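You operate a simulated robot arm through the tools that you are given. There is no shell and no other tool. Be economical: measure what you need, move in short steps, check, and stop when the job is done.

You are at the controls of a simulated two-armed robot. One attempt, no reset.

## Task
Press the bench disc player play key two times. Then put the grey wiping pad on the test bench away on the ledge under the fuse box. Then take the purple wiping pad on the test bench and put it away on the brush mat. Then turn the tone dial to 10 kHz. Then take the green wiping pad on the test bench and put it away on the spares shelf. Then put the white carton marked "jumpers" from the record bench on the fourth board from the bottom of the corner rack. Then open the belts drawer, take the blue carton on the packing table and put it away in the inside of the belts drawer and shut the drawer again. Then put two of the red cartons from the packing table on the fourth board from the bottom of the corner rack. Then put the red tin on the packing table. Then open the crossover lid. Keep to this order. Set down upright: white carton, red tin.

The check looks at the end state, three seconds after you hand in, the way a careful person would. Anything else that was tipped, shoved, dropped, spilled or broken makes it a failure. Lids that push on must go on centred and level and be pressed home; caps that screw on are set level and turned clockwise until they are tight.

## Robot
Two 6-joint arms with two-finger parallel grippers on one trunk, on a base that drives. Base frame: it is fixed to the floor where the robot stands at the start and does not move with it; the origin is under the middle of the robot, x ahead of it, y to its left, z up. Readings come in cm, degrees, newtons and seconds.
The left shoulder is at the start at [6, 18.7, 114.7], the right one opposite. Places, roughly: belts drawer [140, 200, 40]; bench disc player play key [50, 20, 90]; blue carton [275, 75, 75]; brush mat [-180, -280, 90]; crossover lid [70, -370, 90]; fourth board of the corner rack [300, -270, 130]; green wiping pad (10x6x5 cm) [80, -230, 80]; grey wiping pad (10x6x5 cm) [70, -100, 80]; inside of the belts drawer [140, 210, 30]; ledge under the fuse box [-370, -90, 100]; packing table [290, 130, 80]; purple wiping pad (7x9x4 cm) [60, -130, 80]; red carton [300, 150, 75]; red tin [300, -325, 50]; spares shelf [-350, 220, 110]; tone dial [70, -200, 90]; white carton [200, -375, 75]. Payload 1.57 kg a hand.
The tool frame of a hand sits at the grasp point between the pads (the TCP): z along the fingers, y along the line on which they close. The tips reach 3 cm beyond it. The gripper opens to 11 cm. The fingers are 2.4 cm wide and 1.2 cm thick; the gripper's body (4.8 by 11.2 cm) begins 7.8 cm behind the TCP.
Orientation is that of the tool frame in the base frame, as [roll, pitch, yaw] about the fixed x, y, z axes, in that order (R = Rz(yaw) Ry(pitch) Rx(roll)). With the fingers straight down and closing along the base's y, the tool's x points along the base's -x, its y along +y and its z along -z.

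## Interface
- The arms move only by the tool drive_tool. It takes "left_motion", "right_motion" or both (then of equal length, played together; a hand with none holds still); each is a list of rows, each a list of 3 entries, a list of its own where there are three numbers: the shift along the tool's x, y, z in cm, then the turn, a rotation vector about the tool's x, y, z in degrees, then the closure, from 0 (fully open) to 1 (shut). In form: [[[dx, dy, dz], [rx, ry, rz], hand], ...]. A call has 1 to 12 rows; each row is the pose to reach, as a shift and turn from the pose commanded when the call began, along the tool's axes at that moment. A row lasts 0.2 s, in which the tool goes at most 5 cm and 8.6 degrees; a call with a longer step from one row to the next is refused whole, and so is a gripper value outside its range. Where a pose cannot be reached the arm comes as near as it can. A force on the tool above 40 N (or 10 N above the force at the start of the call, whichever is more), or a blocked arm, ends the call early, and 0.2 s more pass. The fingers move at their own pace (about 15.3 cm/s each) and stop on an object; they squeeze with about 42 N. The grip force told is the motor's: it shows also when the fingers shut on nothing. Time passes only in rows, and 0.2 s behind the last, so rows that repeat a pose let the fingers close. The reply holds the time, the measured pose of the TCP, the force on the tool along the base axes, the opening and the grip force, in the units named above and with some noise, with the torque about the TCP (base axes, N m) and any sound that the robot's microphone picked up.
- Cameras (640 x 400 px; columns grow to the right, rows downward): "scene" is now at [1.65, 1.23, 168.86]; the picture's right is [0.13, -0.99, 0.00], its down [-0.75, -0.10, -0.65] and it looks along [0.65, 0.08, -0.76] (base axes); focal length 268 px, centre (320, 200). "left" rides on the left gripper at [7, -1.6, -14.1] in its tool frame; the picture's right is [0.23, 0.97, 0.00], its down [-0.86, 0.20, -0.48] and it looks along [-0.47, 0.11, 0.88] (tool axes); focal length 222 px, centre (320, 200). "right" rides on the right gripper at [7, 1.6, -14.1] in its tool frame; the picture's right is [-0.23, 0.97, 0.00], its down [-0.86, -0.20, -0.48] and it looks along [-0.47, -0.11, 0.88] (tool axes); focal length 222 px, centre (320, 200). There is no depth. A picture from a camera that has moved, and an enlarged one, comes with that camera's place and axes in the base frame and with its lens.
- snapshot(camera): a new picture of that camera. The clock stands still meanwhile.
- move_column(by): slides the trunk up (or, below 0, down) by that many cm; the arms and the scene camera ride with it, the base frame stays. It gives what a move gives, with no picture.
- steer(legs): drives the robot by 1 to 6 legs, each [ahead, left, turn to the left] in cm, cm and degrees, along the robot's own axes; the way and the turn of a leg run together, so that a leg with both is an arc; at most 150 cm and 180 degrees a leg. The arms and the cameras ride along, it lands a little off, and it stops where it bumps. It gives what a move gives.
- pan_tilt(pan, tilt): turns the head with the scene camera to pan (to the left, within 86 degrees either way) and tilt (down, from -29 to 69), counted from straight ahead of the robot. It gives what a move gives.
- close_up(camera, box): a new picture of the part [left, top, right, bottom] of that camera's present view, enlarged. The clock stands still meanwhile.
- job_done(): hands the job in; it is judged then, once.

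Work in short steps. Places have to be worked out from the pictures, the camera data and where the tool is seen: move nearer, look again, correct. Check each grasp and each placing, and mend what went wrong. You have 535 turns and 316 pictures in all, those below and enlarged ones among them. Open the grippers and draw the arms clear of the work before you hand the job in, unless the task says otherwise.

The tools are called after ">>>" as name(argument=value, ...) on one line, values as JSON. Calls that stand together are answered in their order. drive_tool: Moves the arms, as the interface text tells. Its arguments: {"type":"object","properties":{"left_motion":{"type":"array"},"right_motion":{"type":"array"}},"required":[]} The other tools are called the same way: move_column (by) slides the trunk up or down; steer (legs) drives the base; pan_tilt (pan, tilt) turns the head that bears the scene camera; snapshot (camera) takes a picture; close_up (camera, box) takes an enlarged picture of a part of a camera's view; job_done () hands the job in.

At the start:

```text
clock: 0.0
left_tool_pos: [38.26, 27.13, 121.81]
left_ee_rot: [-179.9, 0.1, -180.0]
left_wrist_force: [-0.4, 0.0, -0.4]
left_moment: [-0.04, 0.01, 0.0]
left_gripper_width: 10.98
left_finger_force: 0.1
right_tool_pos: [46.42, -6.74, 114.65]
right_ee_rot: [-179.9, -0.1, -179.9]
right_wrist_force: [0.1, -0.5, -0.2]
right_moment: [0.06, 0.02, -0.02]
right_gripper_width: 10.98
right_finger_force: 0.1
trunk travel left (down, up): [-77.5, 21.5]
robot x, y, heading: [0.03, 0.03, -0.2]
head pan, tilt: [7.5, 49.4]
```

scene: 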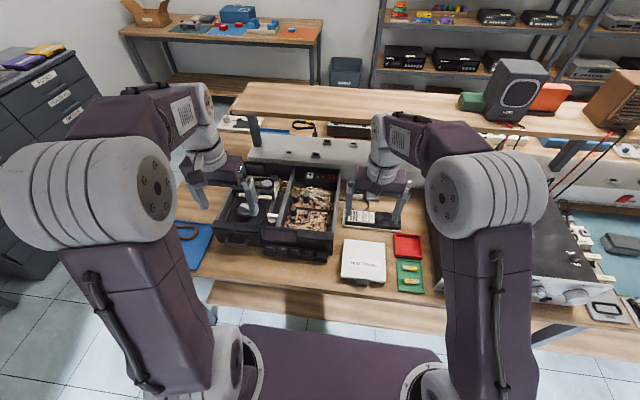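
right: 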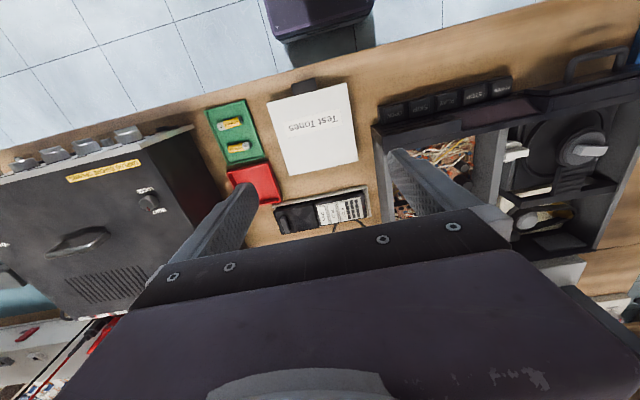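
left: 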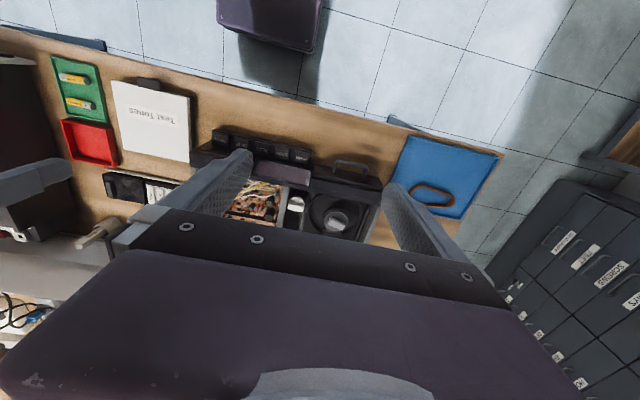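

The player with its key row is in front of the left hand. I zoom in on it to find the play key.

>>> close_up(camera="left", box=[180, 110, 400, 248])

>>> close_up(camera="scene", box=[180, 140, 420, 290])

```text
2.90 times, centred on (290, 179) of left
camera zoom: at [31.19, 25.54, 135.99], right [-0.23, 0.97, 0.0], down [0.86, 0.2, 0.48], along [0.47, 0.11, -0.88], focal length 644 px, centre (407, 261)
```

zoom: 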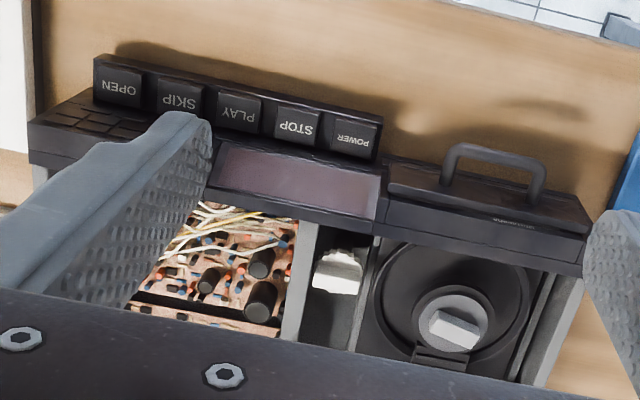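

```text
2.67 times, centred on (300, 215) of scene
camera zoom: at [1.65, 1.23, 168.86], right [0.13, -0.99, 0.0], down [-0.75, -0.1, -0.65], along [0.65, 0.08, -0.76], focal length 714 px, centre (373, 160)
```

zoom: 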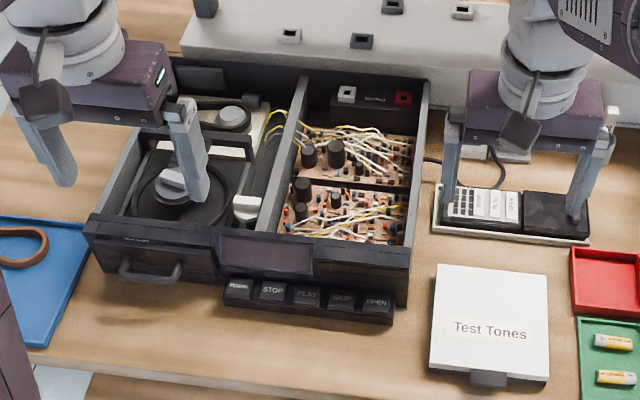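

I triangulate the play key near (48, 15.7, 85.6). I bring the left hand, closed, above it and look again.

>>> drive_tool(left_motion=[[[-3, -3.5, 3], [0, 0, 0], 1], [[-6, -7, 6], [0, 0, 0], 1], [[-9, -11, 9], [0, 0, 0], 1], [[-10, -11.4, 12], [0, 0, 0], 1], [[-10, -11.4, 12], [0, 0, 0], 1]])

>>> snapshot(camera="left")

>>> snapshot(camera="scene")

```text
refused: row 1 steps farther than a row can; nothing moved
```

```text
310 pictures are left
camera left: at [31.19, 25.54, 135.99], right [-0.23, 0.97, 0.0], down [0.86, 0.2, 0.48], along [0.47, 0.11, -0.88], focal length 222 px, centre (320, 200)
```

left: 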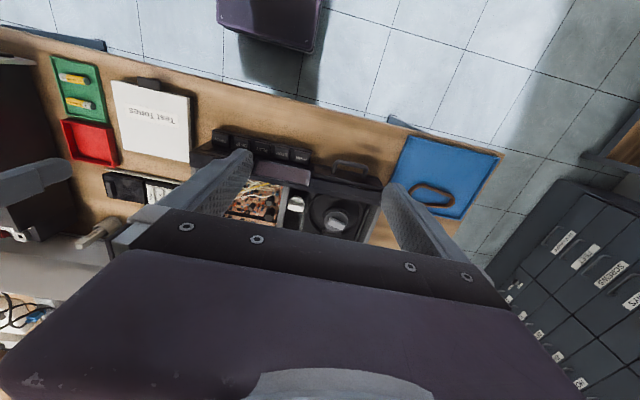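

```text
309 pictures are left
camera scene: at [1.65, 1.23, 168.86], right [0.13, -0.99, 0.0], down [-0.75, -0.1, -0.65], along [0.65, 0.08, -0.76], focal length 268 px, centre (320, 200)
```

scene: 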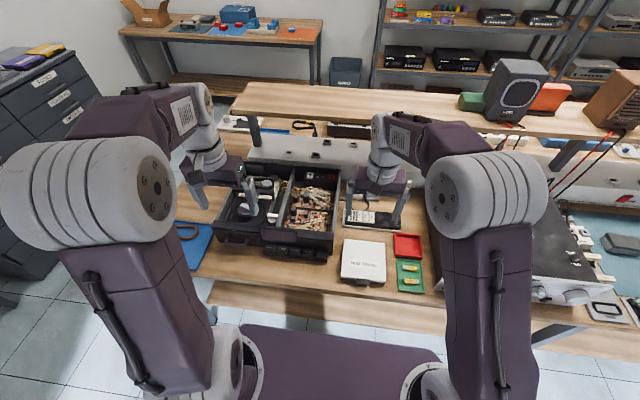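

Steps must stay within 5 cm total; I split the move further.

>>> drive_tool(left_motion=[[[-2.5, -2.8, 3], [0, 0, 0], 1], [[-5, -5.7, 6], [0, 0, 0], 1], [[-7.5, -8.5, 9], [0, 0, 0], 1], [[-10, -11.4, 12], [0, 0, 0], 1], [[-10, -11.4, 15], [0, 0, 0], 1], [[-10, -11.4, 18], [0, 0, 0], 1]])

```text
clock: 1.4
left_tool_pos: [48.12, 15.8, 103.84]
left_ee_rot: [-179.9, 0.0, 180.0]
left_wrist_force: [0.6, 0.1, 0.5]
left_moment: [0.04, 0.01, 0.0]
left_gripper_width: 0.0
left_finger_force: 21.4
right_tool_pos: [46.32, -6.82, 114.65]
right_ee_rot: [180.0, 0.0, 180.0]
right_wrist_force: [-0.2, 0.5, -0.5]
right_moment: [0.0, -0.01, -0.01]
right_gripper_width: 11.01
right_finger_force: 0.0
trunk travel left (down, up): [-77.5, 21.5]
robot x, y, heading: [0.06, -0.01, 0.0]
head pan, tilt: [7.5, 49.4]
```

The pose is reached; I look closely at the key and the fingertip.

>>> close_up(camera="left", box=[220, 50, 460, 200])

>>> close_up(camera="scene", box=[220, 170, 380, 270])

```text
2.67 times, centred on (340, 125) of left
camera zoom: at [41.21, 14.14, 117.95], right [-0.23, 0.97, 0.0], down [0.86, 0.2, 0.48], along [0.47, 0.11, -0.88], focal length 592 px, centre (267, 400)
```

zoom: 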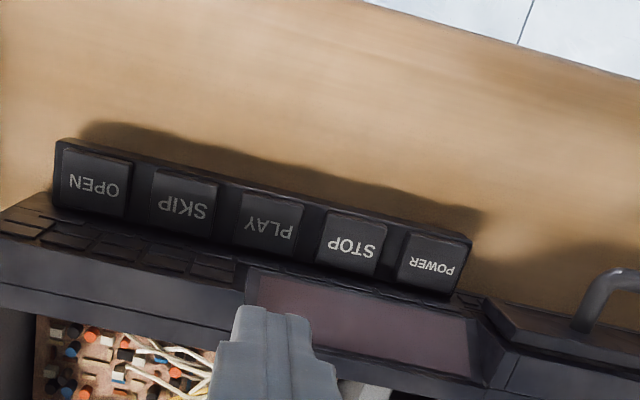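

```text
4.00 times, centred on (300, 220) of scene
camera zoom: at [1.7, 1.28, 168.86], right [0.13, -0.99, 0.0], down [-0.75, -0.1, -0.65], along [0.64, 0.08, -0.76], focal length 1070 px, centre (400, 120)
```

zoom: 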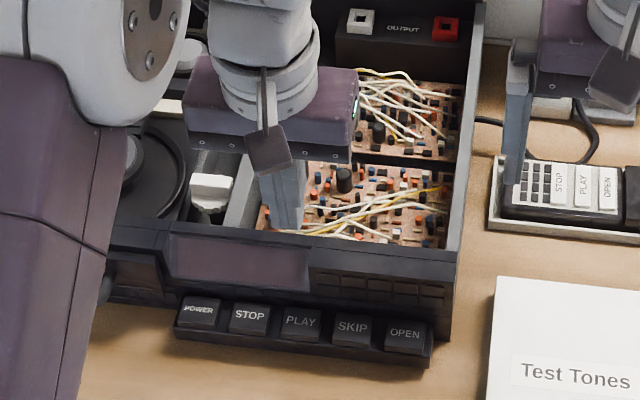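

The play key refines to about (48.8, 16, 83.5). I descend to tip height ~87 and look before pressing.

>>> drive_tool(left_motion=[[[-0.7, 0.2, 4], [0, 0, 0], 1], [[-0.7, 0.2, 8], [0, 0, 0], 1], [[-0.7, 0.2, 12], [0, 0, 0], 1], [[-0.7, 0.2, 14], [0, 0, 0], 1]])

>>> close_up(camera="left", box=[220, 80, 460, 230])

>>> close_up(camera="scene", box=[220, 190, 380, 290])

```text
clock: 2.1
left_tool_pos: [48.82, 16.06, 95.06]
left_ee_rot: [-180.0, 0.1, 180.0]
left_wrist_force: [-0.3, 0.6, 0.6]
left_moment: [0.05, 0.0, 0.0]
left_gripper_width: 0.01
left_finger_force: 20.9
right_tool_pos: [46.02, -6.96, 114.78]
right_ee_rot: [-179.9, 0.1, 180.0]
right_wrist_force: [-0.4, -0.5, -0.1]
right_moment: [-0.01, -0.06, -0.01]
right_gripper_width: 10.99
right_finger_force: 0.2
trunk travel left (down, up): [-77.5, 21.5]
robot x, y, heading: [0.0, -0.16, 0.0]
head pan, tilt: [7.5, 49.4]
stopped in row 3 (left hand): the force on the tool passed its limit (the readings are from after the stop); the commanded pose is now the measured one
```

```text
2.67 times, centred on (340, 155) of left
camera zoom: at [41.73, 14.36, 109.21], right [-0.23, 0.97, 0.0], down [0.85, 0.2, 0.48], along [0.47, 0.11, -0.88], focal length 592 px, centre (267, 320)
```

zoom: 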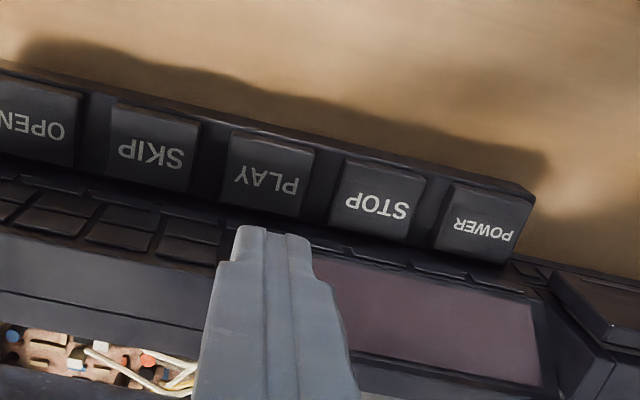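

```text
4.00 times, centred on (300, 240) of scene
camera zoom: at [1.22, 1.14, 168.85], right [0.13, -0.99, 0.0], down [-0.75, -0.1, -0.65], along [0.65, 0.09, -0.76], focal length 1070 px, centre (400, 40)
```

zoom: 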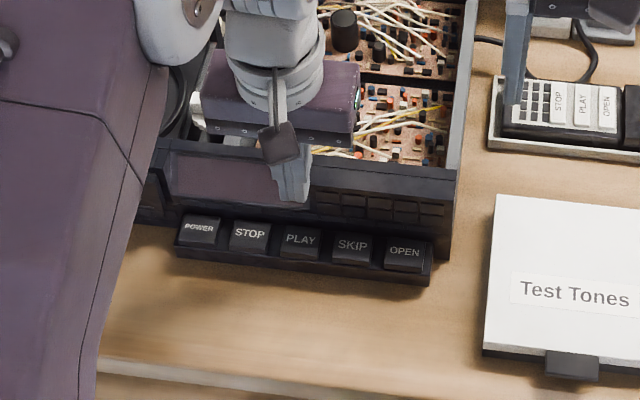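

The tip touched the sloped front panel at z≈92; nothing visibly moved. The keys are at about (47.8, 15.8, 86), on a front slope, so I back off and tilt the finger 40° forward so it meets the key face squarely.

>>> drive_tool(left_motion=[[[1, 0, -3], [0, 0, 0], 1], [[3, -0.2, -3], [0, -8, 0], 1], [[4.5, -0.2, -2], [0, -16, 0], 1], [[6, -0.2, -1], [0, -24, 0], 1], [[6.2, -0.2, 0.5], [0, -32, 0], 1], [[6.2, -0.2, 2.9], [0, -40, 0], 1], [[6.2, -0.2, 2.9], [0, -40, 0], 1]])

>>> close_up(camera="left", box=[200, 50, 440, 200])

>>> close_up(camera="scene", box=[220, 190, 380, 290])

```text
clock: 3.7
left_tool_pos: [43.93, 15.67, 92.7]
left_ee_rot: [179.9, 39.8, 180.0]
left_wrist_force: [0.1, 0.8, 0.1]
left_moment: [0.03, -0.03, -0.02]
left_gripper_width: 0.01
left_finger_force: 21.1
left hand out of reach, approached as far as the arm can: row 3, 4, 6, 7
right_tool_pos: [46.25, -6.97, 114.68]
right_ee_rot: [-179.9, 0.0, 180.0]
right_wrist_force: [0.3, -0.2, 0.2]
right_moment: [-0.04, 0.02, 0.0]
right_gripper_width: 10.98
right_finger_force: 0.1
trunk travel left (down, up): [-77.5, 21.5]
robot x, y, heading: [0.15, 0.03, 0.1]
head pan, tilt: [7.5, 49.4]
```

```text
2.67 times, centred on (320, 125) of left
camera zoom: at [29.61, 14.04, 99.09], right [-0.18, 0.97, -0.14], down [0.35, 0.2, 0.91], along [0.92, 0.11, -0.38], focal length 592 px, centre (320, 400)
```

zoom: 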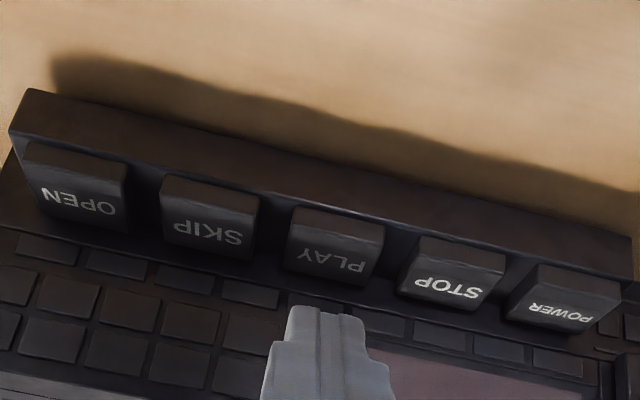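

```text
4.00 times, centred on (300, 240) of scene
camera zoom: at [1.56, 1.21, 168.86], right [0.13, -0.99, 0.0], down [-0.75, -0.1, -0.65], along [0.65, 0.09, -0.76], focal length 1070 px, centre (400, 40)
```

zoom: 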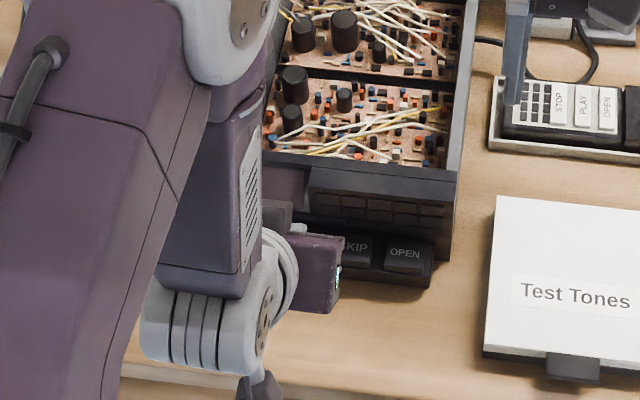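

The labelled key tops face up with about 20° tilt toward the robot; play is at about (48, 15.8, 85.4). I set the tilt to 20° and hover just above it.

>>> drive_tool(left_motion=[[[-0.2, 0.1, 0], [0, 7, 0], 1], [[-0.3, 0.1, 0.6], [0, 14, 0], 1], [[-0.51, 0.13, 1.21], [0, 20, 0], 1], [[-0.51, 0.13, 1.21], [0, 20, 0], 1]])

>>> close_up(camera="left", box=[200, 70, 440, 220])

```text
clock: 4.7
left_tool_pos: [45.2, 15.83, 92.16]
left_ee_rot: [180.0, 19.9, 180.0]
left_wrist_force: [0.2, 0.5, -0.1]
left_moment: [0.0, 0.0, 0.0]
left_gripper_width: 0.0
left_finger_force: 21.0
right_tool_pos: [46.38, -6.9, 114.58]
right_ee_rot: [-179.9, 0.0, -180.0]
right_wrist_force: [-0.5, 0.1, 0.1]
right_moment: [-0.02, 0.05, 0.0]
right_gripper_width: 10.98
right_finger_force: 0.1
trunk travel left (down, up): [-77.5, 21.5]
robot x, y, heading: [0.15, -0.03, 0.2]
head pan, tilt: [7.5, 49.4]
```

```text
2.67 times, centred on (320, 145) of left
camera zoom: at [33.92, 14.19, 102.95], right [-0.21, 0.97, -0.08], down [0.64, 0.2, 0.74], along [0.74, 0.11, -0.67], focal length 592 px, centre (320, 347)
```

zoom: 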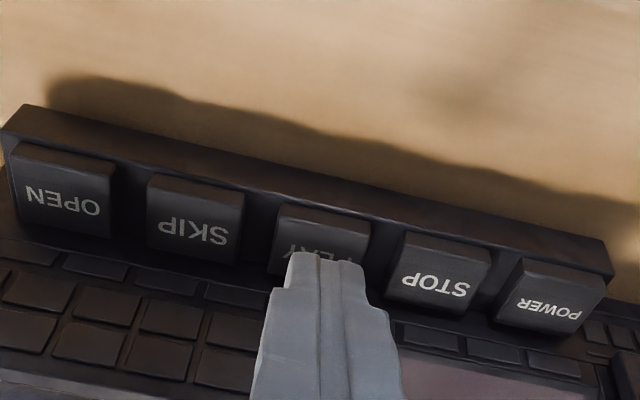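

The tip lines up with PLAY. I advance in small steps along the finger until contact.

>>> drive_tool(left_motion=[[[0, -0.2, 1.5], [0, 0, 0], 1], [[0, -0.2, 2.5], [0, 0, 0], 1], [[0, -0.2, 3.2], [0, 0, 0], 1], [[0, -0.2, 3.6], [0, 0, 0], 1], [[0, -0.2, 3.9], [0, 0, 0], 1]])

>>> close_up(camera="left", box=[200, 70, 440, 220])

```text
clock: 5.9
left_tool_pos: [46.35, 15.75, 88.56]
left_ee_rot: [-179.9, 20.1, -180.0]
left_wrist_force: [-6.4, 0.3, 8.1]
left_moment: [0.02, 0.18, -0.01]
left_gripper_width: 0.0
left_finger_force: 21.4
right_tool_pos: [46.14, -6.88, 114.72]
right_ee_rot: [180.0, 0.1, -180.0]
right_wrist_force: [0.0, -0.1, 0.2]
right_moment: [0.0, 0.01, -0.01]
right_gripper_width: 10.98
right_finger_force: 0.0
trunk travel left (down, up): [-77.5, 21.5]
robot x, y, heading: [-0.07, -0.35, 0.2]
head pan, tilt: [7.5, 49.4]
heard: click
```

```text
2.67 times, centred on (320, 145) of left
camera zoom: at [35.04, 13.94, 99.39], right [-0.21, 0.97, -0.08], down [0.64, 0.2, 0.74], along [0.74, 0.11, -0.66], focal length 592 px, centre (320, 347)
```

zoom: 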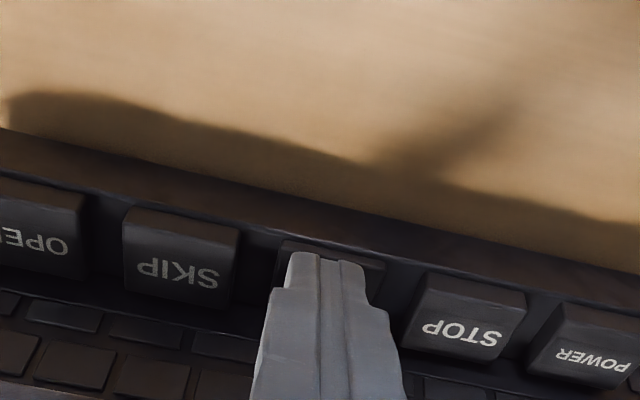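

One click heard, the key is down. I back off fully, pause, then press again the same way.

>>> drive_tool(left_motion=[[[0, 0, -1], [0, 0, 0], 1], [[0, 0, -2.5], [0, 0, 0], 1], [[0, 0, -2.5], [0, 0, 0], 1]])

>>> drive_tool(left_motion=[[[0, 0, 1], [0, 0, 0], 1], [[0, 0, 1.8], [0, 0, 0], 1], [[0, 0, 2.2], [0, 0, 0], 1], [[0, 0, 2.5], [0, 0, 0], 1]])

>>> drive_tool(left_motion=[[[0, 0, -1], [0, 0, 0], 1], [[0, 0, -3], [0, 0, 0], 1], [[0, 0, -6], [0, 0, 0], 1], [[0, 0, -10], [0, 0, 0], 1]])

>>> close_up(camera="left", box=[160, 60, 480, 260])

```text
clock: 6.7
left_tool_pos: [45.83, 15.63, 90.66]
left_ee_rot: [-180.0, 20.1, 180.0]
left_wrist_force: [0.0, 0.2, 0.1]
left_moment: [0.02, -0.01, 0.0]
left_gripper_width: 0.0
left_finger_force: 21.5
right_tool_pos: [46.37, -6.75, 114.62]
right_ee_rot: [180.0, 0.0, 179.9]
right_wrist_force: [0.7, -0.2, 0.0]
right_moment: [0.0, 0.02, 0.01]
right_gripper_width: 10.98
right_finger_force: 0.0
trunk travel left (down, up): [-77.5, 21.5]
robot x, y, heading: [0.05, -0.0, 0.0]
head pan, tilt: [7.5, 49.4]
```

```text
clock: 7.7
left_tool_pos: [46.44, 15.58, 88.5]
left_ee_rot: [-180.0, 20.1, 179.9]
left_wrist_force: [-7.3, 1.2, 9.8]
left_moment: [0.04, 0.24, -0.01]
left_gripper_width: 0.02
left_finger_force: 21.2
right_tool_pos: [46.11, -6.85, 114.83]
right_ee_rot: [-180.0, 0.0, 179.9]
right_wrist_force: [0.1, 0.0, 0.2]
right_moment: [-0.02, 0.03, 0.01]
right_gripper_width: 11.0
right_finger_force: 0.0
trunk travel left (down, up): [-77.5, 21.5]
robot x, y, heading: [0.08, 0.14, 0.1]
head pan, tilt: [7.5, 49.4]
heard: click
```

```text
clock: 8.7
left_tool_pos: [42.94, 15.57, 97.9]
left_ee_rot: [180.0, 20.0, -179.9]
left_wrist_force: [-0.8, 0.1, 0.4]
left_moment: [-0.03, -0.03, -0.02]
left_gripper_width: 0.01
left_finger_force: 21.5
right_tool_pos: [46.29, -6.94, 114.7]
right_ee_rot: [180.0, -0.1, 180.0]
right_wrist_force: [0.0, -1.2, 0.1]
right_moment: [-0.03, 0.0, 0.0]
right_gripper_width: 11.01
right_finger_force: 0.1
trunk travel left (down, up): [-77.5, 21.5]
robot x, y, heading: [0.24, -0.1, -0.2]
head pan, tilt: [7.5, 49.4]
```

```text
2.00 times, centred on (320, 160) of left
camera zoom: at [31.66, 13.89, 108.76], right [-0.21, 0.97, -0.08], down [0.64, 0.2, 0.74], along [0.74, 0.11, -0.67], focal length 444 px, centre (320, 280)
```

zoom: 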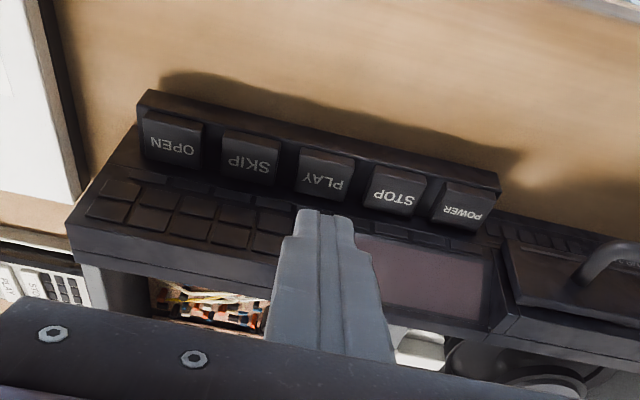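

Two clicks heard and the key is up again. Now I raise and retract both hands before driving right along the bench.

>>> drive_tool(left_motion=[[[1, 0, -4], [0, 6, 0], 0], [[2, 0, -8], [0, 12, 0], 0], [[4, 2, -12], [0, 20, 0], 0], [[6, 4, -15], [0, 20, 0], 0], [[8, 6, -17], [0, 20, 0], 0]], right_motion=[[[3, 0, -2], [0, 0, 0], 0], [[6, -1, -4], [0, 0, 0], 0], [[9, -2, -5], [0, 0, 0], 0], [[12, -3, -5], [0, 0, 0], 0], [[14, -4, -5], [0, 0, 0], 0]])

>>> steer(legs=[[-15, 0, 0], [0, -95, 0]])

>>> pan_tilt(pan=0, tilt=40)

>>> snapshot(camera="scene")

```text
clock: 9.9
left_tool_pos: [29.45, 21.64, 111.11]
left_ee_rot: [-180.0, 0.1, 179.9]
left_wrist_force: [0.2, 0.0, 0.6]
left_moment: [-0.05, -0.02, 0.0]
left_gripper_width: 11.01
left_finger_force: 0.1
left hand out of reach, approached as far as the arm can: row 1
right_tool_pos: [32.06, -11.1, 119.69]
right_ee_rot: [180.0, 0.1, -180.0]
right_wrist_force: [-0.7, 0.6, -0.8]
right_moment: [-0.01, -0.05, 0.01]
right_gripper_width: 11.0
right_finger_force: 0.0
trunk travel left (down, up): [-77.5, 21.5]
robot x, y, heading: [0.01, 0.42, 0.0]
head pan, tilt: [7.5, 49.4]
```

```text
clock: 15.8
left_tool_pos: [14.97, -73.13, 110.94]
left_ee_rot: [179.9, -0.1, -179.5]
left_wrist_force: [0.7, 0.0, -0.1]
left_moment: [0.02, 0.03, 0.01]
left_gripper_width: 11.0
left_finger_force: 0.1
right_tool_pos: [17.8, -105.65, 119.65]
right_ee_rot: [180.0, 0.1, -179.8]
right_wrist_force: [0.5, 0.2, -0.5]
right_moment: [0.01, 0.02, 0.01]
right_gripper_width: 11.01
right_finger_force: 0.0
trunk travel left (down, up): [-77.5, 21.5]
robot x, y, heading: [-14.76, -94.85, 0.3]
head pan, tilt: [7.5, 49.4]
```

```text
clock: 16.6
left_tool_pos: [14.91, -73.12, 111.03]
left_ee_rot: [180.0, 0.0, -179.7]
left_wrist_force: [-0.3, -0.2, -0.2]
left_moment: [-0.01, -0.02, 0.01]
left_gripper_width: 11.0
left_finger_force: 0.0
right_tool_pos: [17.74, -105.68, 119.6]
right_ee_rot: [-179.9, 0.0, -179.7]
right_wrist_force: [-0.5, 0.4, -0.4]
right_moment: [0.0, 0.01, 0.01]
right_gripper_width: 11.0
right_finger_force: 0.0
trunk travel left (down, up): [-77.5, 21.5]
robot x, y, heading: [-14.47, -94.64, 0.2]
head pan, tilt: [0.0, 40.0]
```

```text
299 pictures are left
camera scene: at [-12.2, -94.72, 170.19], right [0.01, -1.0, 0.0], down [-0.64, 0.0, -0.77], along [0.77, 0.01, -0.64], focal length 268 px, centre (320, 200)
```

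scene: 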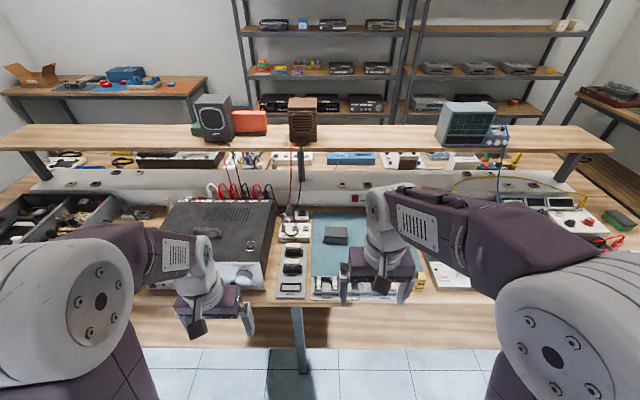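

The grey pad looks to be on the blue mat. I zoom in there.

>>> close_up(camera="scene", box=[260, 180, 500, 330])

```text
2.67 times, centred on (380, 255) of scene
camera zoom: at [-12.2, -94.72, 170.19], right [0.01, -1.0, 0.0], down [-0.64, 0.0, -0.77], along [0.77, 0.01, -0.64], focal length 714 px, centre (160, 53)
```

zoom: 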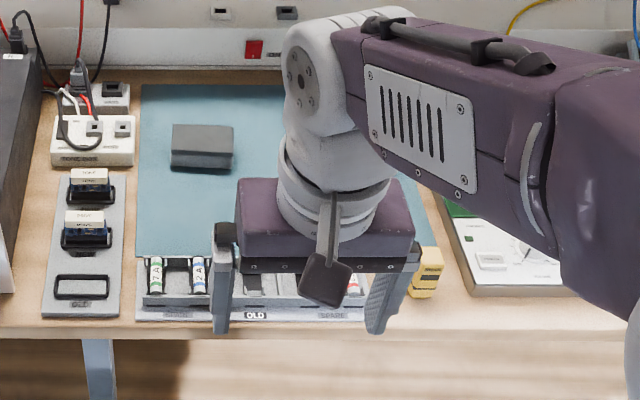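

I check the base's clearance to the bench by looking down.

>>> pan_tilt(pan=0, tilt=69)

>>> snapshot(camera="scene")

>>> snapshot(camera="right")

```text
clock: 17.5
left_tool_pos: [15.01, -73.11, 111.0]
left_ee_rot: [180.0, 0.0, -179.7]
left_wrist_force: [-0.7, 0.1, -0.1]
left_moment: [0.01, 0.02, -0.01]
left_gripper_width: 10.99
left_finger_force: 0.1
right_tool_pos: [17.82, -105.62, 119.69]
right_ee_rot: [-180.0, -0.1, -179.7]
right_wrist_force: [-0.2, 0.9, -0.1]
right_moment: [0.02, -0.02, 0.01]
right_gripper_width: 10.98
right_finger_force: 0.1
trunk travel left (down, up): [-77.5, 21.5]
robot x, y, heading: [-14.81, -95.02, 0.4]
head pan, tilt: [0.0, 68.8]
```

```text
297 pictures are left
camera scene: at [-15.1, -94.69, 166.59], right [0.01, -1.0, 0.0], down [-0.93, -0.01, -0.36], along [0.36, 0.0, -0.93], focal length 268 px, centre (320, 200)
```

scene: 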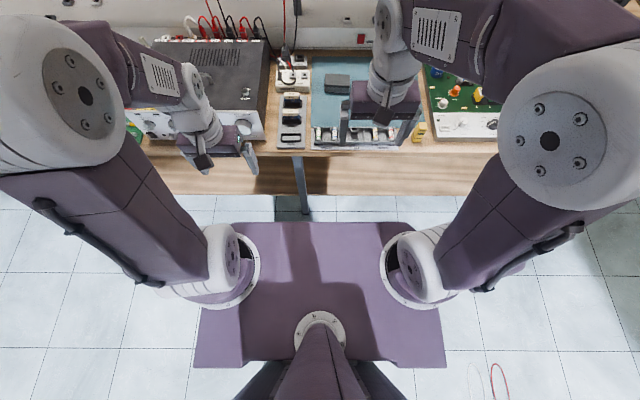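

```text
296 pictures are left
camera right: at [10.71, -103.94, 133.68], right [0.22, 0.98, 0.0], down [0.86, -0.19, 0.48], along [0.47, -0.11, -0.88], focal length 222 px, centre (320, 200)
```

right: 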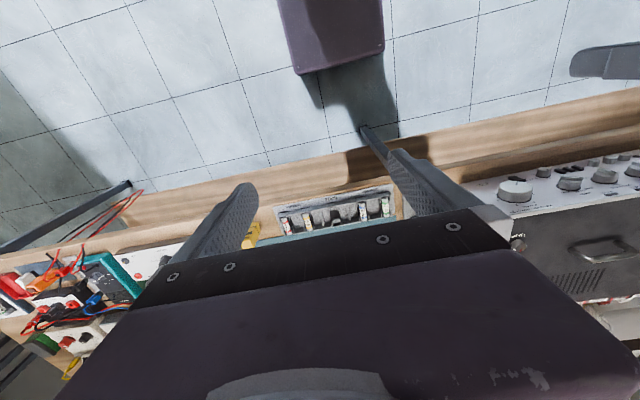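

The trunk has room to come up to about x = 20. I raise the left hand, turn the right hand 90° (to close along the pad's 6 cm width), and drive forward.

>>> drive_tool(left_motion=[[[0, 0, -3], [0, 0, 0], 0], [[0, 0, -6], [0, 0, 0], 0], [[0, 0, -9], [0, 0, 0], 0], [[0, 0, -9], [0, 0, 0], 0], [[0, 0, -9], [0, 0, 0], 0], [[0, 0, -9], [0, 0, 0], 0], [[0, 0, -9], [0, 0, 0], 0], [[0, 0, -9], [0, 0, 0], 0], [[0, 0, -9], [0, 0, 0], 0], [[0, 0, -9], [0, 0, 0], 0], [[0, 0, -9], [0, 0, 0], 0]], right_motion=[[[0, 0, 0], [0, 0, 8], 0], [[0, 0, 0], [0, 0, 16], 0], [[0, 0, 0], [0, 0, 24], 0], [[0, 0, 0], [0, 0, 32], 0], [[0, 0, 0], [0, 0, 40], 0], [[0, 0, 0], [0, 0, 48], 0], [[0, 0, 0], [0, 0, 56], 0], [[0, 0, 0], [0, 0, 64], 0], [[0, 0, 0], [0, 0, 72], 0], [[0, 0, 0], [0, 0, 80], 0], [[0, 0, 0], [0, 0, 88], 0]])

>>> steer(legs=[[0, 10, 0], [30, 0, 0]])

>>> pan_tilt(pan=0, tilt=50)

>>> snapshot(camera="scene")

>>> snapshot(camera="right")

```text
clock: 19.9
left_tool_pos: [15.13, -73.14, 119.95]
left_ee_rot: [180.0, 0.0, -179.6]
left_wrist_force: [0.8, 0.1, -0.7]
left_moment: [0.03, 0.01, -0.01]
left_gripper_width: 10.97
left_finger_force: 0.0
right_tool_pos: [17.69, -105.55, 119.49]
right_ee_rot: [-180.0, 0.0, 92.2]
right_wrist_force: [-0.7, 0.3, 0.3]
right_moment: [-0.03, 0.03, -0.01]
right_gripper_width: 11.01
right_finger_force: 0.0
trunk travel left (down, up): [-77.5, 21.5]
robot x, y, heading: [-14.99, -94.88, 0.2]
head pan, tilt: [0.0, 68.8]
```

```text
clock: 22.7
left_tool_pos: [44.87, -62.78, 120.01]
left_ee_rot: [180.0, 0.1, -179.7]
left_wrist_force: [-0.4, -0.1, -0.3]
left_moment: [-0.03, -0.03, 0.04]
left_gripper_width: 10.97
left_finger_force: 0.1
right_tool_pos: [47.54, -95.22, 119.82]
right_ee_rot: [179.9, 0.0, 92.5]
right_wrist_force: [1.0, 1.2, 0.4]
right_moment: [0.0, -0.02, 0.01]
right_gripper_width: 10.99
right_finger_force: 0.1
trunk travel left (down, up): [-77.5, 21.5]
robot x, y, heading: [15.36, -84.56, 0.5]
head pan, tilt: [0.0, 68.8]
```

```text
clock: 23.5
left_tool_pos: [45.06, -62.69, 119.95]
left_ee_rot: [-180.0, 0.1, -179.6]
left_wrist_force: [0.3, -0.1, -0.5]
left_moment: [0.02, 0.01, 0.0]
left_gripper_width: 11.0
left_finger_force: 0.1
right_tool_pos: [47.85, -95.2, 119.55]
right_ee_rot: [-180.0, -0.1, 92.5]
right_wrist_force: [0.2, 0.0, -0.3]
right_moment: [0.04, 0.02, 0.03]
right_gripper_width: 11.02
right_finger_force: 0.1
trunk travel left (down, up): [-77.5, 21.5]
robot x, y, heading: [15.67, -84.48, 0.3]
head pan, tilt: [0.0, 50.0]
```

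```text
295 pictures are left
camera scene: at [17.06, -84.35, 168.77], right [0.01, -1.0, 0.0], down [-0.77, -0.01, -0.64], along [0.64, 0.01, -0.77], focal length 268 px, centre (320, 200)
```

scene: 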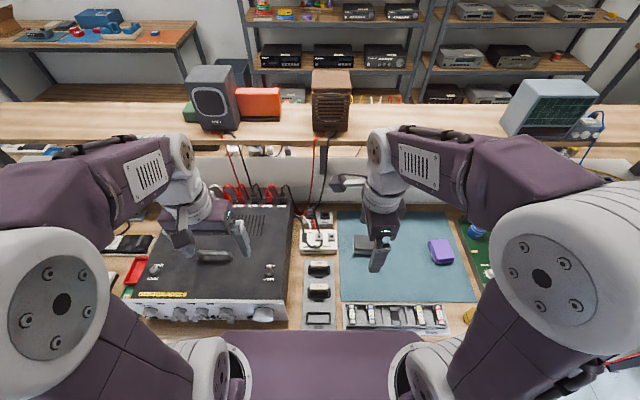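

```text
294 pictures are left
camera right: at [49.06, -88.08, 133.67], right [0.98, -0.18, 0.0], down [-0.16, -0.86, 0.48], along [-0.09, -0.47, -0.88], focal length 222 px, centre (320, 200)
```

right: 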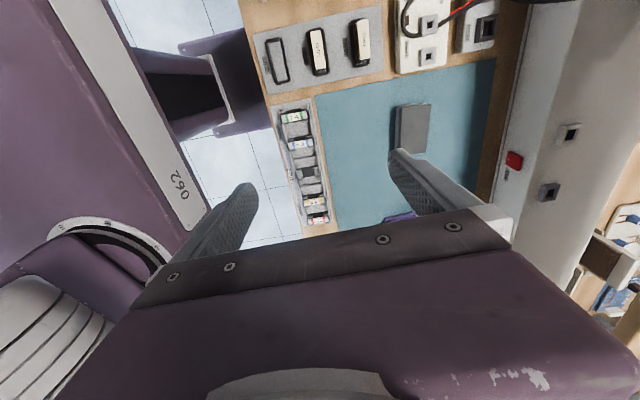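

The right camera sees the grey pad near (66, -101). I move the right hand over it to z≈105 and look again.

>>> drive_tool(right_motion=[[[-1, 3, 2.4], [0, 0, 2], 0], [[-2, 6, 4.8], [0, 0, 2.5], 0], [[-3.3, 9, 7.2], [0, 0, 2.5], 0], [[-4.4, 12, 9.6], [0, 0, 2.5], 0], [[-5.5, 15, 12], [0, 0, 2.5], 0], [[-6.5, 18, 14.6], [0, 0, 2.5], 0]])

>>> snapshot(camera="right")

>>> snapshot(camera="scene")

```text
clock: 24.9
left_tool_pos: [45.14, -62.75, 120.0]
left_ee_rot: [-180.0, -0.1, -179.7]
left_wrist_force: [0.8, 0.6, 0.1]
left_moment: [-0.01, 0.03, 0.01]
left_gripper_width: 10.99
left_finger_force: 0.2
right_tool_pos: [66.16, -101.02, 104.86]
right_ee_rot: [-179.9, 0.0, 90.0]
right_wrist_force: [0.1, 1.4, -0.5]
right_moment: [0.02, 0.03, 0.0]
right_gripper_width: 11.01
right_finger_force: 0.0
trunk travel left (down, up): [-77.5, 21.5]
robot x, y, heading: [15.0, -84.35, 0.5]
head pan, tilt: [0.0, 50.0]
```

```text
293 pictures are left
camera right: at [67.66, -93.95, 118.99], right [0.97, -0.23, 0.0], down [-0.2, -0.86, 0.48], along [-0.11, -0.47, -0.88], focal length 222 px, centre (320, 200)
```

right: 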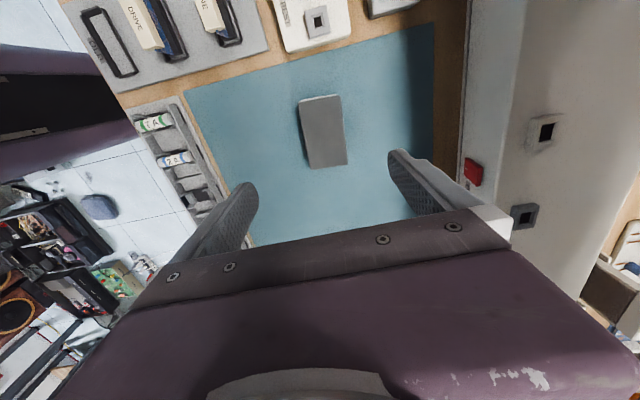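

```text
292 pictures are left
camera scene: at [17.19, -84.43, 168.78], right [0.01, -1.0, 0.0], down [-0.77, -0.01, -0.64], along [0.64, 0.01, -0.77], focal length 268 px, centre (320, 200)
```

scene: 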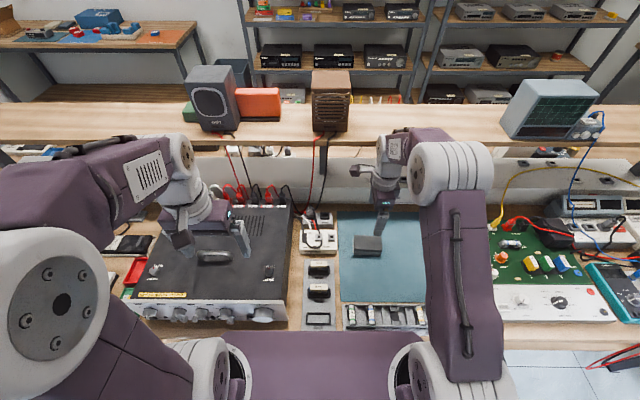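

The pad is centred near (66.6, -101.2), turned about 5°, top about z=85. I align, descend to TCP z≈84.3 and close.

>>> drive_tool(right_motion=[[[-0.2, 0.4, 4.5], [0, 0, 5], 0], [[-0.2, 0.4, 9], [0, 0, 5], 0], [[-0.2, 0.4, 13.5], [0, 0, 5], 0], [[-0.2, 0.4, 17], [0, 0, 5], 0], [[-0.2, 0.4, 19], [0, 0, 5], 0], [[-0.2, 0.4, 20.5], [0, 0, 5], 0], [[-0.2, 0.4, 20.5], [0, 0, 5], 0]])

>>> snapshot(camera="right")

```text
clock: 26.3
left_tool_pos: [44.76, -62.62, 119.95]
left_ee_rot: [-180.0, 0.1, -179.7]
left_wrist_force: [0.0, 0.2, -0.1]
left_moment: [0.01, -0.01, 0.04]
left_gripper_width: 11.04
left_finger_force: 0.1
right_tool_pos: [66.42, -101.17, 85.34]
right_ee_rot: [-179.9, 0.2, 85.0]
right_wrist_force: [-3.7, 0.1, 2.6]
right_moment: [-0.03, -0.3, 0.01]
right_gripper_width: 10.94
right_finger_force: 0.0
trunk travel left (down, up): [-77.5, 21.5]
robot x, y, heading: [15.64, -84.45, 0.5]
head pan, tilt: [0.0, 50.0]
stopped in row 7 (right hand): the force on the tool passed its limit (the readings are from after the stop); the commanded pose is now the measured one
```

```text
291 pictures are left
camera right: at [68.46, -94.21, 99.4], right [0.95, -0.31, 0.0], down [-0.27, -0.83, 0.48], along [-0.15, -0.46, -0.88], focal length 222 px, centre (320, 200)
```

right: 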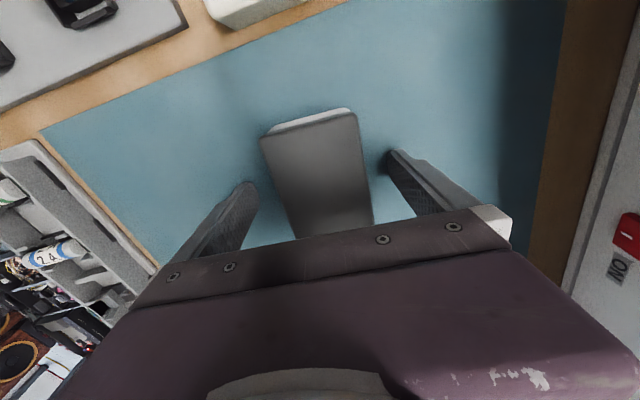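

The tips met the mat at z≈82.3 and the pad stands between the fingers. I rise 0.5 cm and close.

>>> drive_tool(right_motion=[[[0, 0, -0.6], [0, 0, 0], 0], [[0, 0, -0.6], [0, 0, 0], 1], [[0, 0, -0.6], [0, 0, 0], 1], [[0, 0, -0.6], [0, 0, 0], 1], [[0, 0, -0.6], [0, 0, 0], 1]])

>>> drive_tool(right_motion=[[[0, 0, -4], [0, 0, 0], 1], [[0, 0, -8], [0, 0, 0], 1], [[0, 0, -13], [0, 0, 0], 1], [[0, -2, -17], [0, 0, 0], 1], [[0, -5, -20], [0, 0, 0], 1]])

>>> snapshot(camera="right")

```text
clock: 27.5
left_tool_pos: [45.03, -62.75, 120.12]
left_ee_rot: [-180.0, 0.0, -179.7]
left_wrist_force: [-0.9, -0.1, 0.1]
left_moment: [-0.01, -0.02, 0.0]
left_gripper_width: 11.0
left_finger_force: 0.0
right_tool_pos: [66.55, -101.25, 85.76]
right_ee_rot: [-179.9, 0.0, 85.0]
right_wrist_force: [-0.7, 0.0, 0.7]
right_moment: [0.0, 0.01, 0.01]
right_gripper_width: 5.95
right_finger_force: 41.9
trunk travel left (down, up): [-77.5, 21.5]
robot x, y, heading: [15.51, -84.46, 0.4]
head pan, tilt: [0.0, 50.0]
```

```text
clock: 28.7
left_tool_pos: [44.92, -62.72, 120.09]
left_ee_rot: [179.9, 0.1, -179.6]
left_wrist_force: [-0.4, -0.3, 0.0]
left_moment: [0.0, -0.04, -0.01]
left_gripper_width: 10.98
left_finger_force: 0.1
right_tool_pos: [61.23, -100.66, 105.77]
right_ee_rot: [179.9, -0.1, 85.0]
right_wrist_force: [-0.3, -0.4, -0.3]
right_moment: [0.01, 0.0, 0.01]
right_gripper_width: 5.93
right_finger_force: 42.2
trunk travel left (down, up): [-77.5, 21.5]
robot x, y, heading: [15.49, -84.79, 0.4]
head pan, tilt: [0.0, 50.0]
```

```text
290 pictures are left
camera right: at [63.41, -93.79, 120.0], right [0.95, -0.31, 0.0], down [-0.27, -0.83, 0.48], along [-0.15, -0.46, -0.88], focal length 222 px, centre (320, 200)
```

right: 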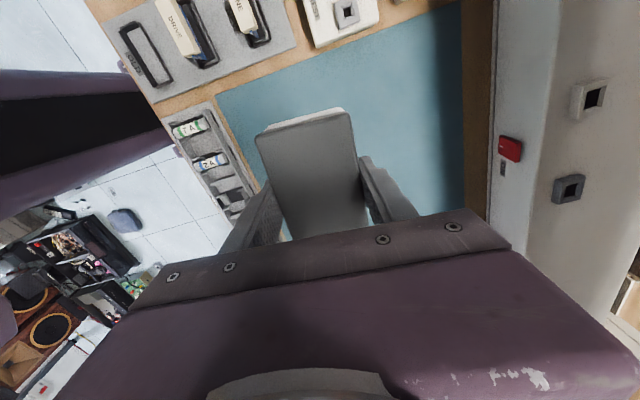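

The pad is held (5.9 cm). I draw the hand in and up, back off, turn around and look toward the ledge.

>>> drive_tool(right_motion=[[[0, -4, -2], [0, 0, 0], 1], [[0, -8, -5], [0, 0, 0], 1], [[0, -12, -8], [0, 0, 0], 1], [[0, -16, -10], [0, 0, 0], 1]])

>>> steer(legs=[[-60, 0, 0], [0, 0, 180]])

>>> pan_tilt(pan=0, tilt=15)

>>> snapshot(camera="scene")

```text
clock: 29.7
left_tool_pos: [44.79, -62.73, 120.06]
left_ee_rot: [-179.9, 0.1, -179.6]
left_wrist_force: [-0.5, 1.1, 1.2]
left_moment: [0.01, -0.01, 0.01]
left_gripper_width: 11.02
left_finger_force: 0.1
right_tool_pos: [45.21, -99.32, 115.76]
right_ee_rot: [180.0, 0.0, 84.9]
right_wrist_force: [-0.3, -0.9, -0.7]
right_moment: [-0.02, -0.04, -0.03]
right_gripper_width: 5.93
right_finger_force: 42.2
trunk travel left (down, up): [-77.5, 21.5]
robot x, y, heading: [15.34, -84.42, 0.3]
head pan, tilt: [0.0, 50.0]
```

```text
clock: 40.4
left_tool_pos: [-74.01, -106.65, 120.05]
left_ee_rot: [-179.9, 0.0, -0.1]
left_wrist_force: [0.2, -0.1, 0.3]
left_moment: [-0.01, 0.02, -0.02]
left_gripper_width: 10.97
left_finger_force: 0.1
right_tool_pos: [-74.1, -70.15, 115.79]
right_ee_rot: [180.0, 0.0, -95.6]
right_wrist_force: [0.0, 1.0, -0.5]
right_moment: [0.0, 0.03, -0.03]
right_gripper_width: 5.93
right_finger_force: 41.9
trunk travel left (down, up): [-77.5, 21.5]
robot x, y, heading: [-44.65, -85.64, 179.8]
head pan, tilt: [0.0, 50.0]
```

```text
clock: 41.4
left_tool_pos: [-74.01, -106.72, 119.86]
left_ee_rot: [-179.9, 0.0, 0.0]
left_wrist_force: [-0.5, 0.4, -0.1]
left_moment: [0.0, -0.02, 0.02]
left_gripper_width: 11.0
left_finger_force: 0.2
right_tool_pos: [-74.25, -70.15, 115.72]
right_ee_rot: [-180.0, 0.0, -95.6]
right_wrist_force: [-0.4, -0.7, 0.1]
right_moment: [-0.04, -0.01, -0.02]
right_gripper_width: 5.89
right_finger_force: 41.6
trunk travel left (down, up): [-77.5, 21.5]
robot x, y, heading: [-43.99, -85.31, 179.6]
head pan, tilt: [0.0, 15.0]
```

```text
289 pictures are left
camera scene: at [-47.5, -84.92, 174.14], right [0.0, 1.0, 0.0], down [0.26, 0.0, -0.97], along [-0.97, 0.0, -0.26], focal length 268 px, centre (320, 200)
```

scene: 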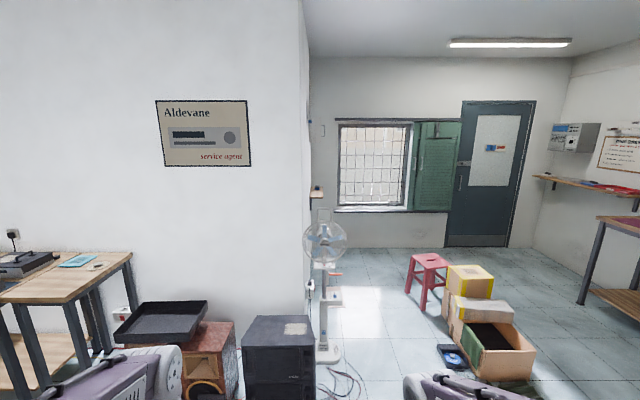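

The ledge sits at the corner around (318,193), past a fan on the left and boxes/stool on the right; the free lane is around y≈-22. I shift over and advance partway.

>>> steer(legs=[[0, -63, 0], [100, 0, 0]])

>>> pan_tilt(pan=10, tilt=35)

>>> snapshot(camera="scene")

```text
clock: 46.0
left_tool_pos: [-80.99, -43.44, 120.23]
left_ee_rot: [180.0, 0.1, -0.6]
left_wrist_force: [0.2, -0.7, -0.1]
left_moment: [0.01, -0.02, 0.02]
left_gripper_width: 11.0
left_finger_force: 0.0
right_tool_pos: [-80.75, -6.82, 115.79]
right_ee_rot: [179.9, -0.1, -96.2]
right_wrist_force: [0.0, 0.0, -0.2]
right_moment: [0.02, 0.02, -0.05]
right_gripper_width: 5.94
right_finger_force: 42.2
trunk travel left (down, up): [-77.5, 21.5]
robot x, y, heading: [-51.29, -22.26, 179.4]
head pan, tilt: [0.0, 15.0]
stopped in leg 2: the robot was blocked; the commanded pose is now the measured one
```

```text
clock: 46.8
left_tool_pos: [-81.27, -43.54, 119.96]
left_ee_rot: [-180.0, 0.0, -0.7]
left_wrist_force: [-0.1, -0.9, -0.1]
left_moment: [-0.03, -0.04, 0.0]
left_gripper_width: 11.02
left_finger_force: 0.1
right_tool_pos: [-81.24, -6.96, 115.7]
right_ee_rot: [-179.9, 0.1, -96.1]
right_wrist_force: [0.3, 0.2, -1.0]
right_moment: [0.01, -0.01, 0.01]
right_gripper_width: 5.91
right_finger_force: 42.3
trunk travel left (down, up): [-77.5, 21.5]
robot x, y, heading: [-51.29, -22.72, 179.5]
head pan, tilt: [10.0, 35.0]
```

```text
288 pictures are left
camera scene: at [-53.99, -23.4, 170.95], right [-0.16, 0.99, 0.0], down [0.57, 0.09, -0.82], along [-0.81, -0.13, -0.57], focal length 268 px, centre (320, 200)
```

scene: 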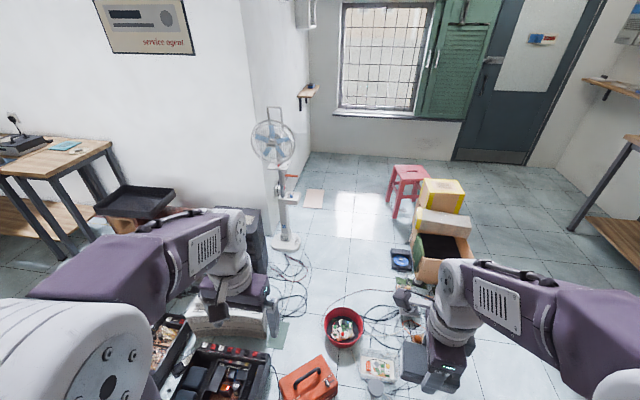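

Blocked: there is clutter on the floor directly ahead. I look down to see what it is and whether anything moved.

>>> pan_tilt(pan=0, tilt=60)

>>> snapshot(camera="scene")

>>> snapshot(camera="left")

>>> snapshot(camera="right")

```text
clock: 47.7
left_tool_pos: [-81.19, -43.47, 120.03]
left_ee_rot: [180.0, 0.0, -0.6]
left_wrist_force: [1.0, 0.3, 0.1]
left_moment: [0.01, -0.01, 0.03]
left_gripper_width: 11.03
left_finger_force: 0.3
right_tool_pos: [-80.92, -6.85, 115.86]
right_ee_rot: [180.0, -0.1, -96.1]
right_wrist_force: [-0.4, 0.3, -0.3]
right_moment: [0.01, 0.02, -0.01]
right_gripper_width: 5.92
right_finger_force: 41.9
trunk travel left (down, up): [-77.5, 21.5]
robot x, y, heading: [-50.75, -21.94, 179.4]
head pan, tilt: [0.0, 60.0]
```

```text
287 pictures are left
camera scene: at [-51.72, -21.91, 167.53], right [0.01, 1.0, 0.0], down [0.87, -0.01, -0.5], along [-0.5, 0.01, -0.87], focal length 268 px, centre (320, 200)
```

scene: 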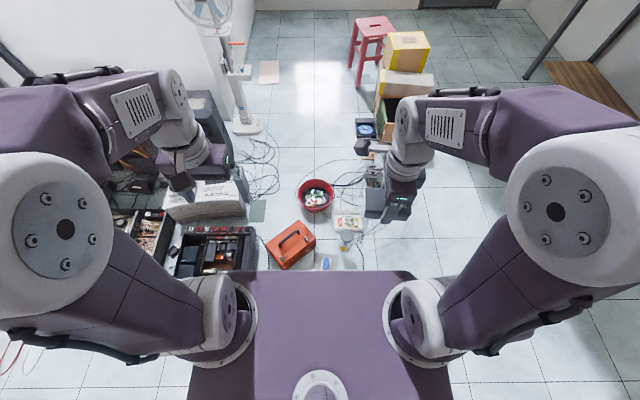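

```text
286 pictures are left
camera left: at [-74.06, -41.95, 134.16], right [0.22, -0.98, 0.0], down [-0.86, -0.19, 0.48], along [-0.47, -0.1, -0.88], focal length 222 px, centre (320, 200)
```

left: 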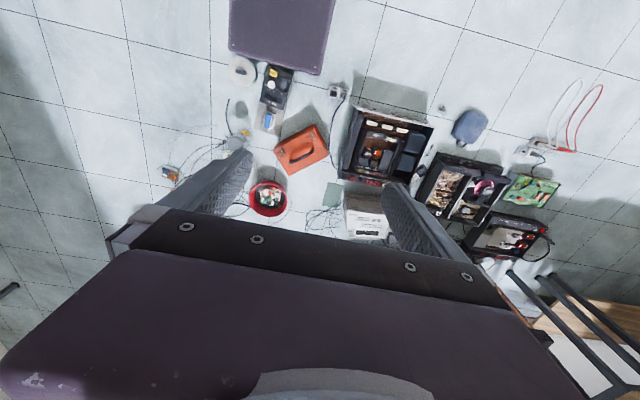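

```text
285 pictures are left
camera right: at [-83.36, -13.5, 129.86], right [-0.94, 0.33, 0.0], down [0.29, 0.83, 0.48], along [0.16, 0.45, -0.88], focal length 222 px, centre (320, 200)
```

right: 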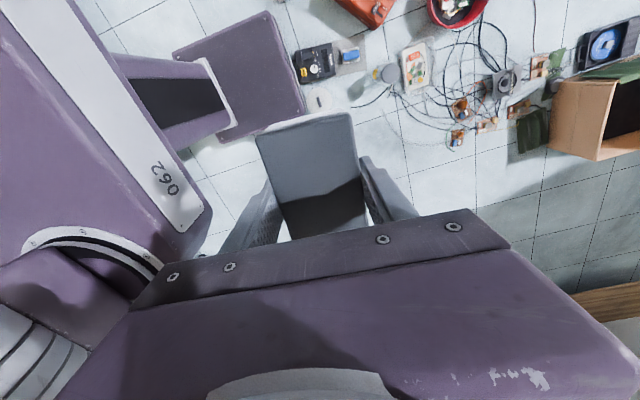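

The floor ahead (x≈-75 to -220, y≈-110 to 70) is cluttered, so I back off and take the wide lane near y≈125.

>>> steer(legs=[[-10, 0, 0], [0, -145, 0]])

>>> pan_tilt(pan=10, tilt=30)

>>> snapshot(camera="scene")

```text
clock: 55.7
left_tool_pos: [-69.42, 102.01, 120.05]
left_ee_rot: [179.9, 0.0, -0.5]
left_wrist_force: [-0.4, 0.0, 0.9]
left_moment: [0.01, 0.01, 0.0]
left_gripper_width: 10.97
left_finger_force: 0.0
right_tool_pos: [-69.47, 138.72, 115.67]
right_ee_rot: [-179.9, 0.1, -96.0]
right_wrist_force: [0.3, 0.3, -1.0]
right_moment: [0.01, -0.01, 0.01]
right_gripper_width: 5.91
right_finger_force: 41.5
trunk travel left (down, up): [-77.5, 21.5]
robot x, y, heading: [-39.35, 123.55, 179.5]
head pan, tilt: [0.0, 60.0]
```

```text
clock: 56.6
left_tool_pos: [-69.5, 102.13, 120.11]
left_ee_rot: [180.0, 0.0, -0.5]
left_wrist_force: [-0.1, -0.6, 0.1]
left_moment: [0.0, 0.01, -0.05]
left_gripper_width: 11.01
left_finger_force: 0.1
right_tool_pos: [-69.51, 138.75, 115.73]
right_ee_rot: [-180.0, -0.1, -96.0]
right_wrist_force: [0.2, 0.7, -0.4]
right_moment: [-0.02, -0.01, 0.01]
right_gripper_width: 5.92
right_finger_force: 42.1
trunk travel left (down, up): [-77.5, 21.5]
robot x, y, heading: [-39.89, 123.51, 179.7]
head pan, tilt: [10.0, 30.0]
```

```text
284 pictures are left
camera scene: at [-42.42, 122.14, 171.72], right [-0.17, 0.99, 0.0], down [0.49, 0.08, -0.87], along [-0.85, -0.14, -0.5], focal length 268 px, centre (320, 200)
```

scene: 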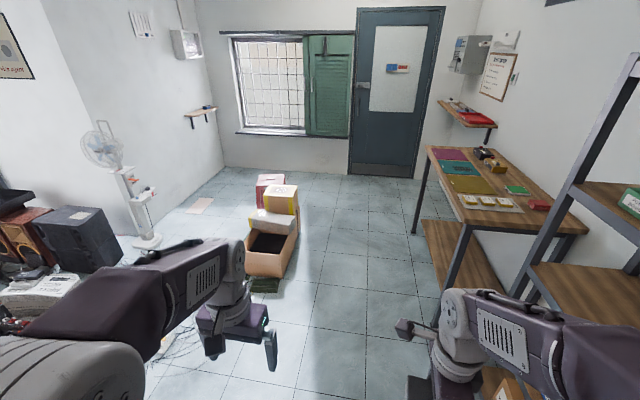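

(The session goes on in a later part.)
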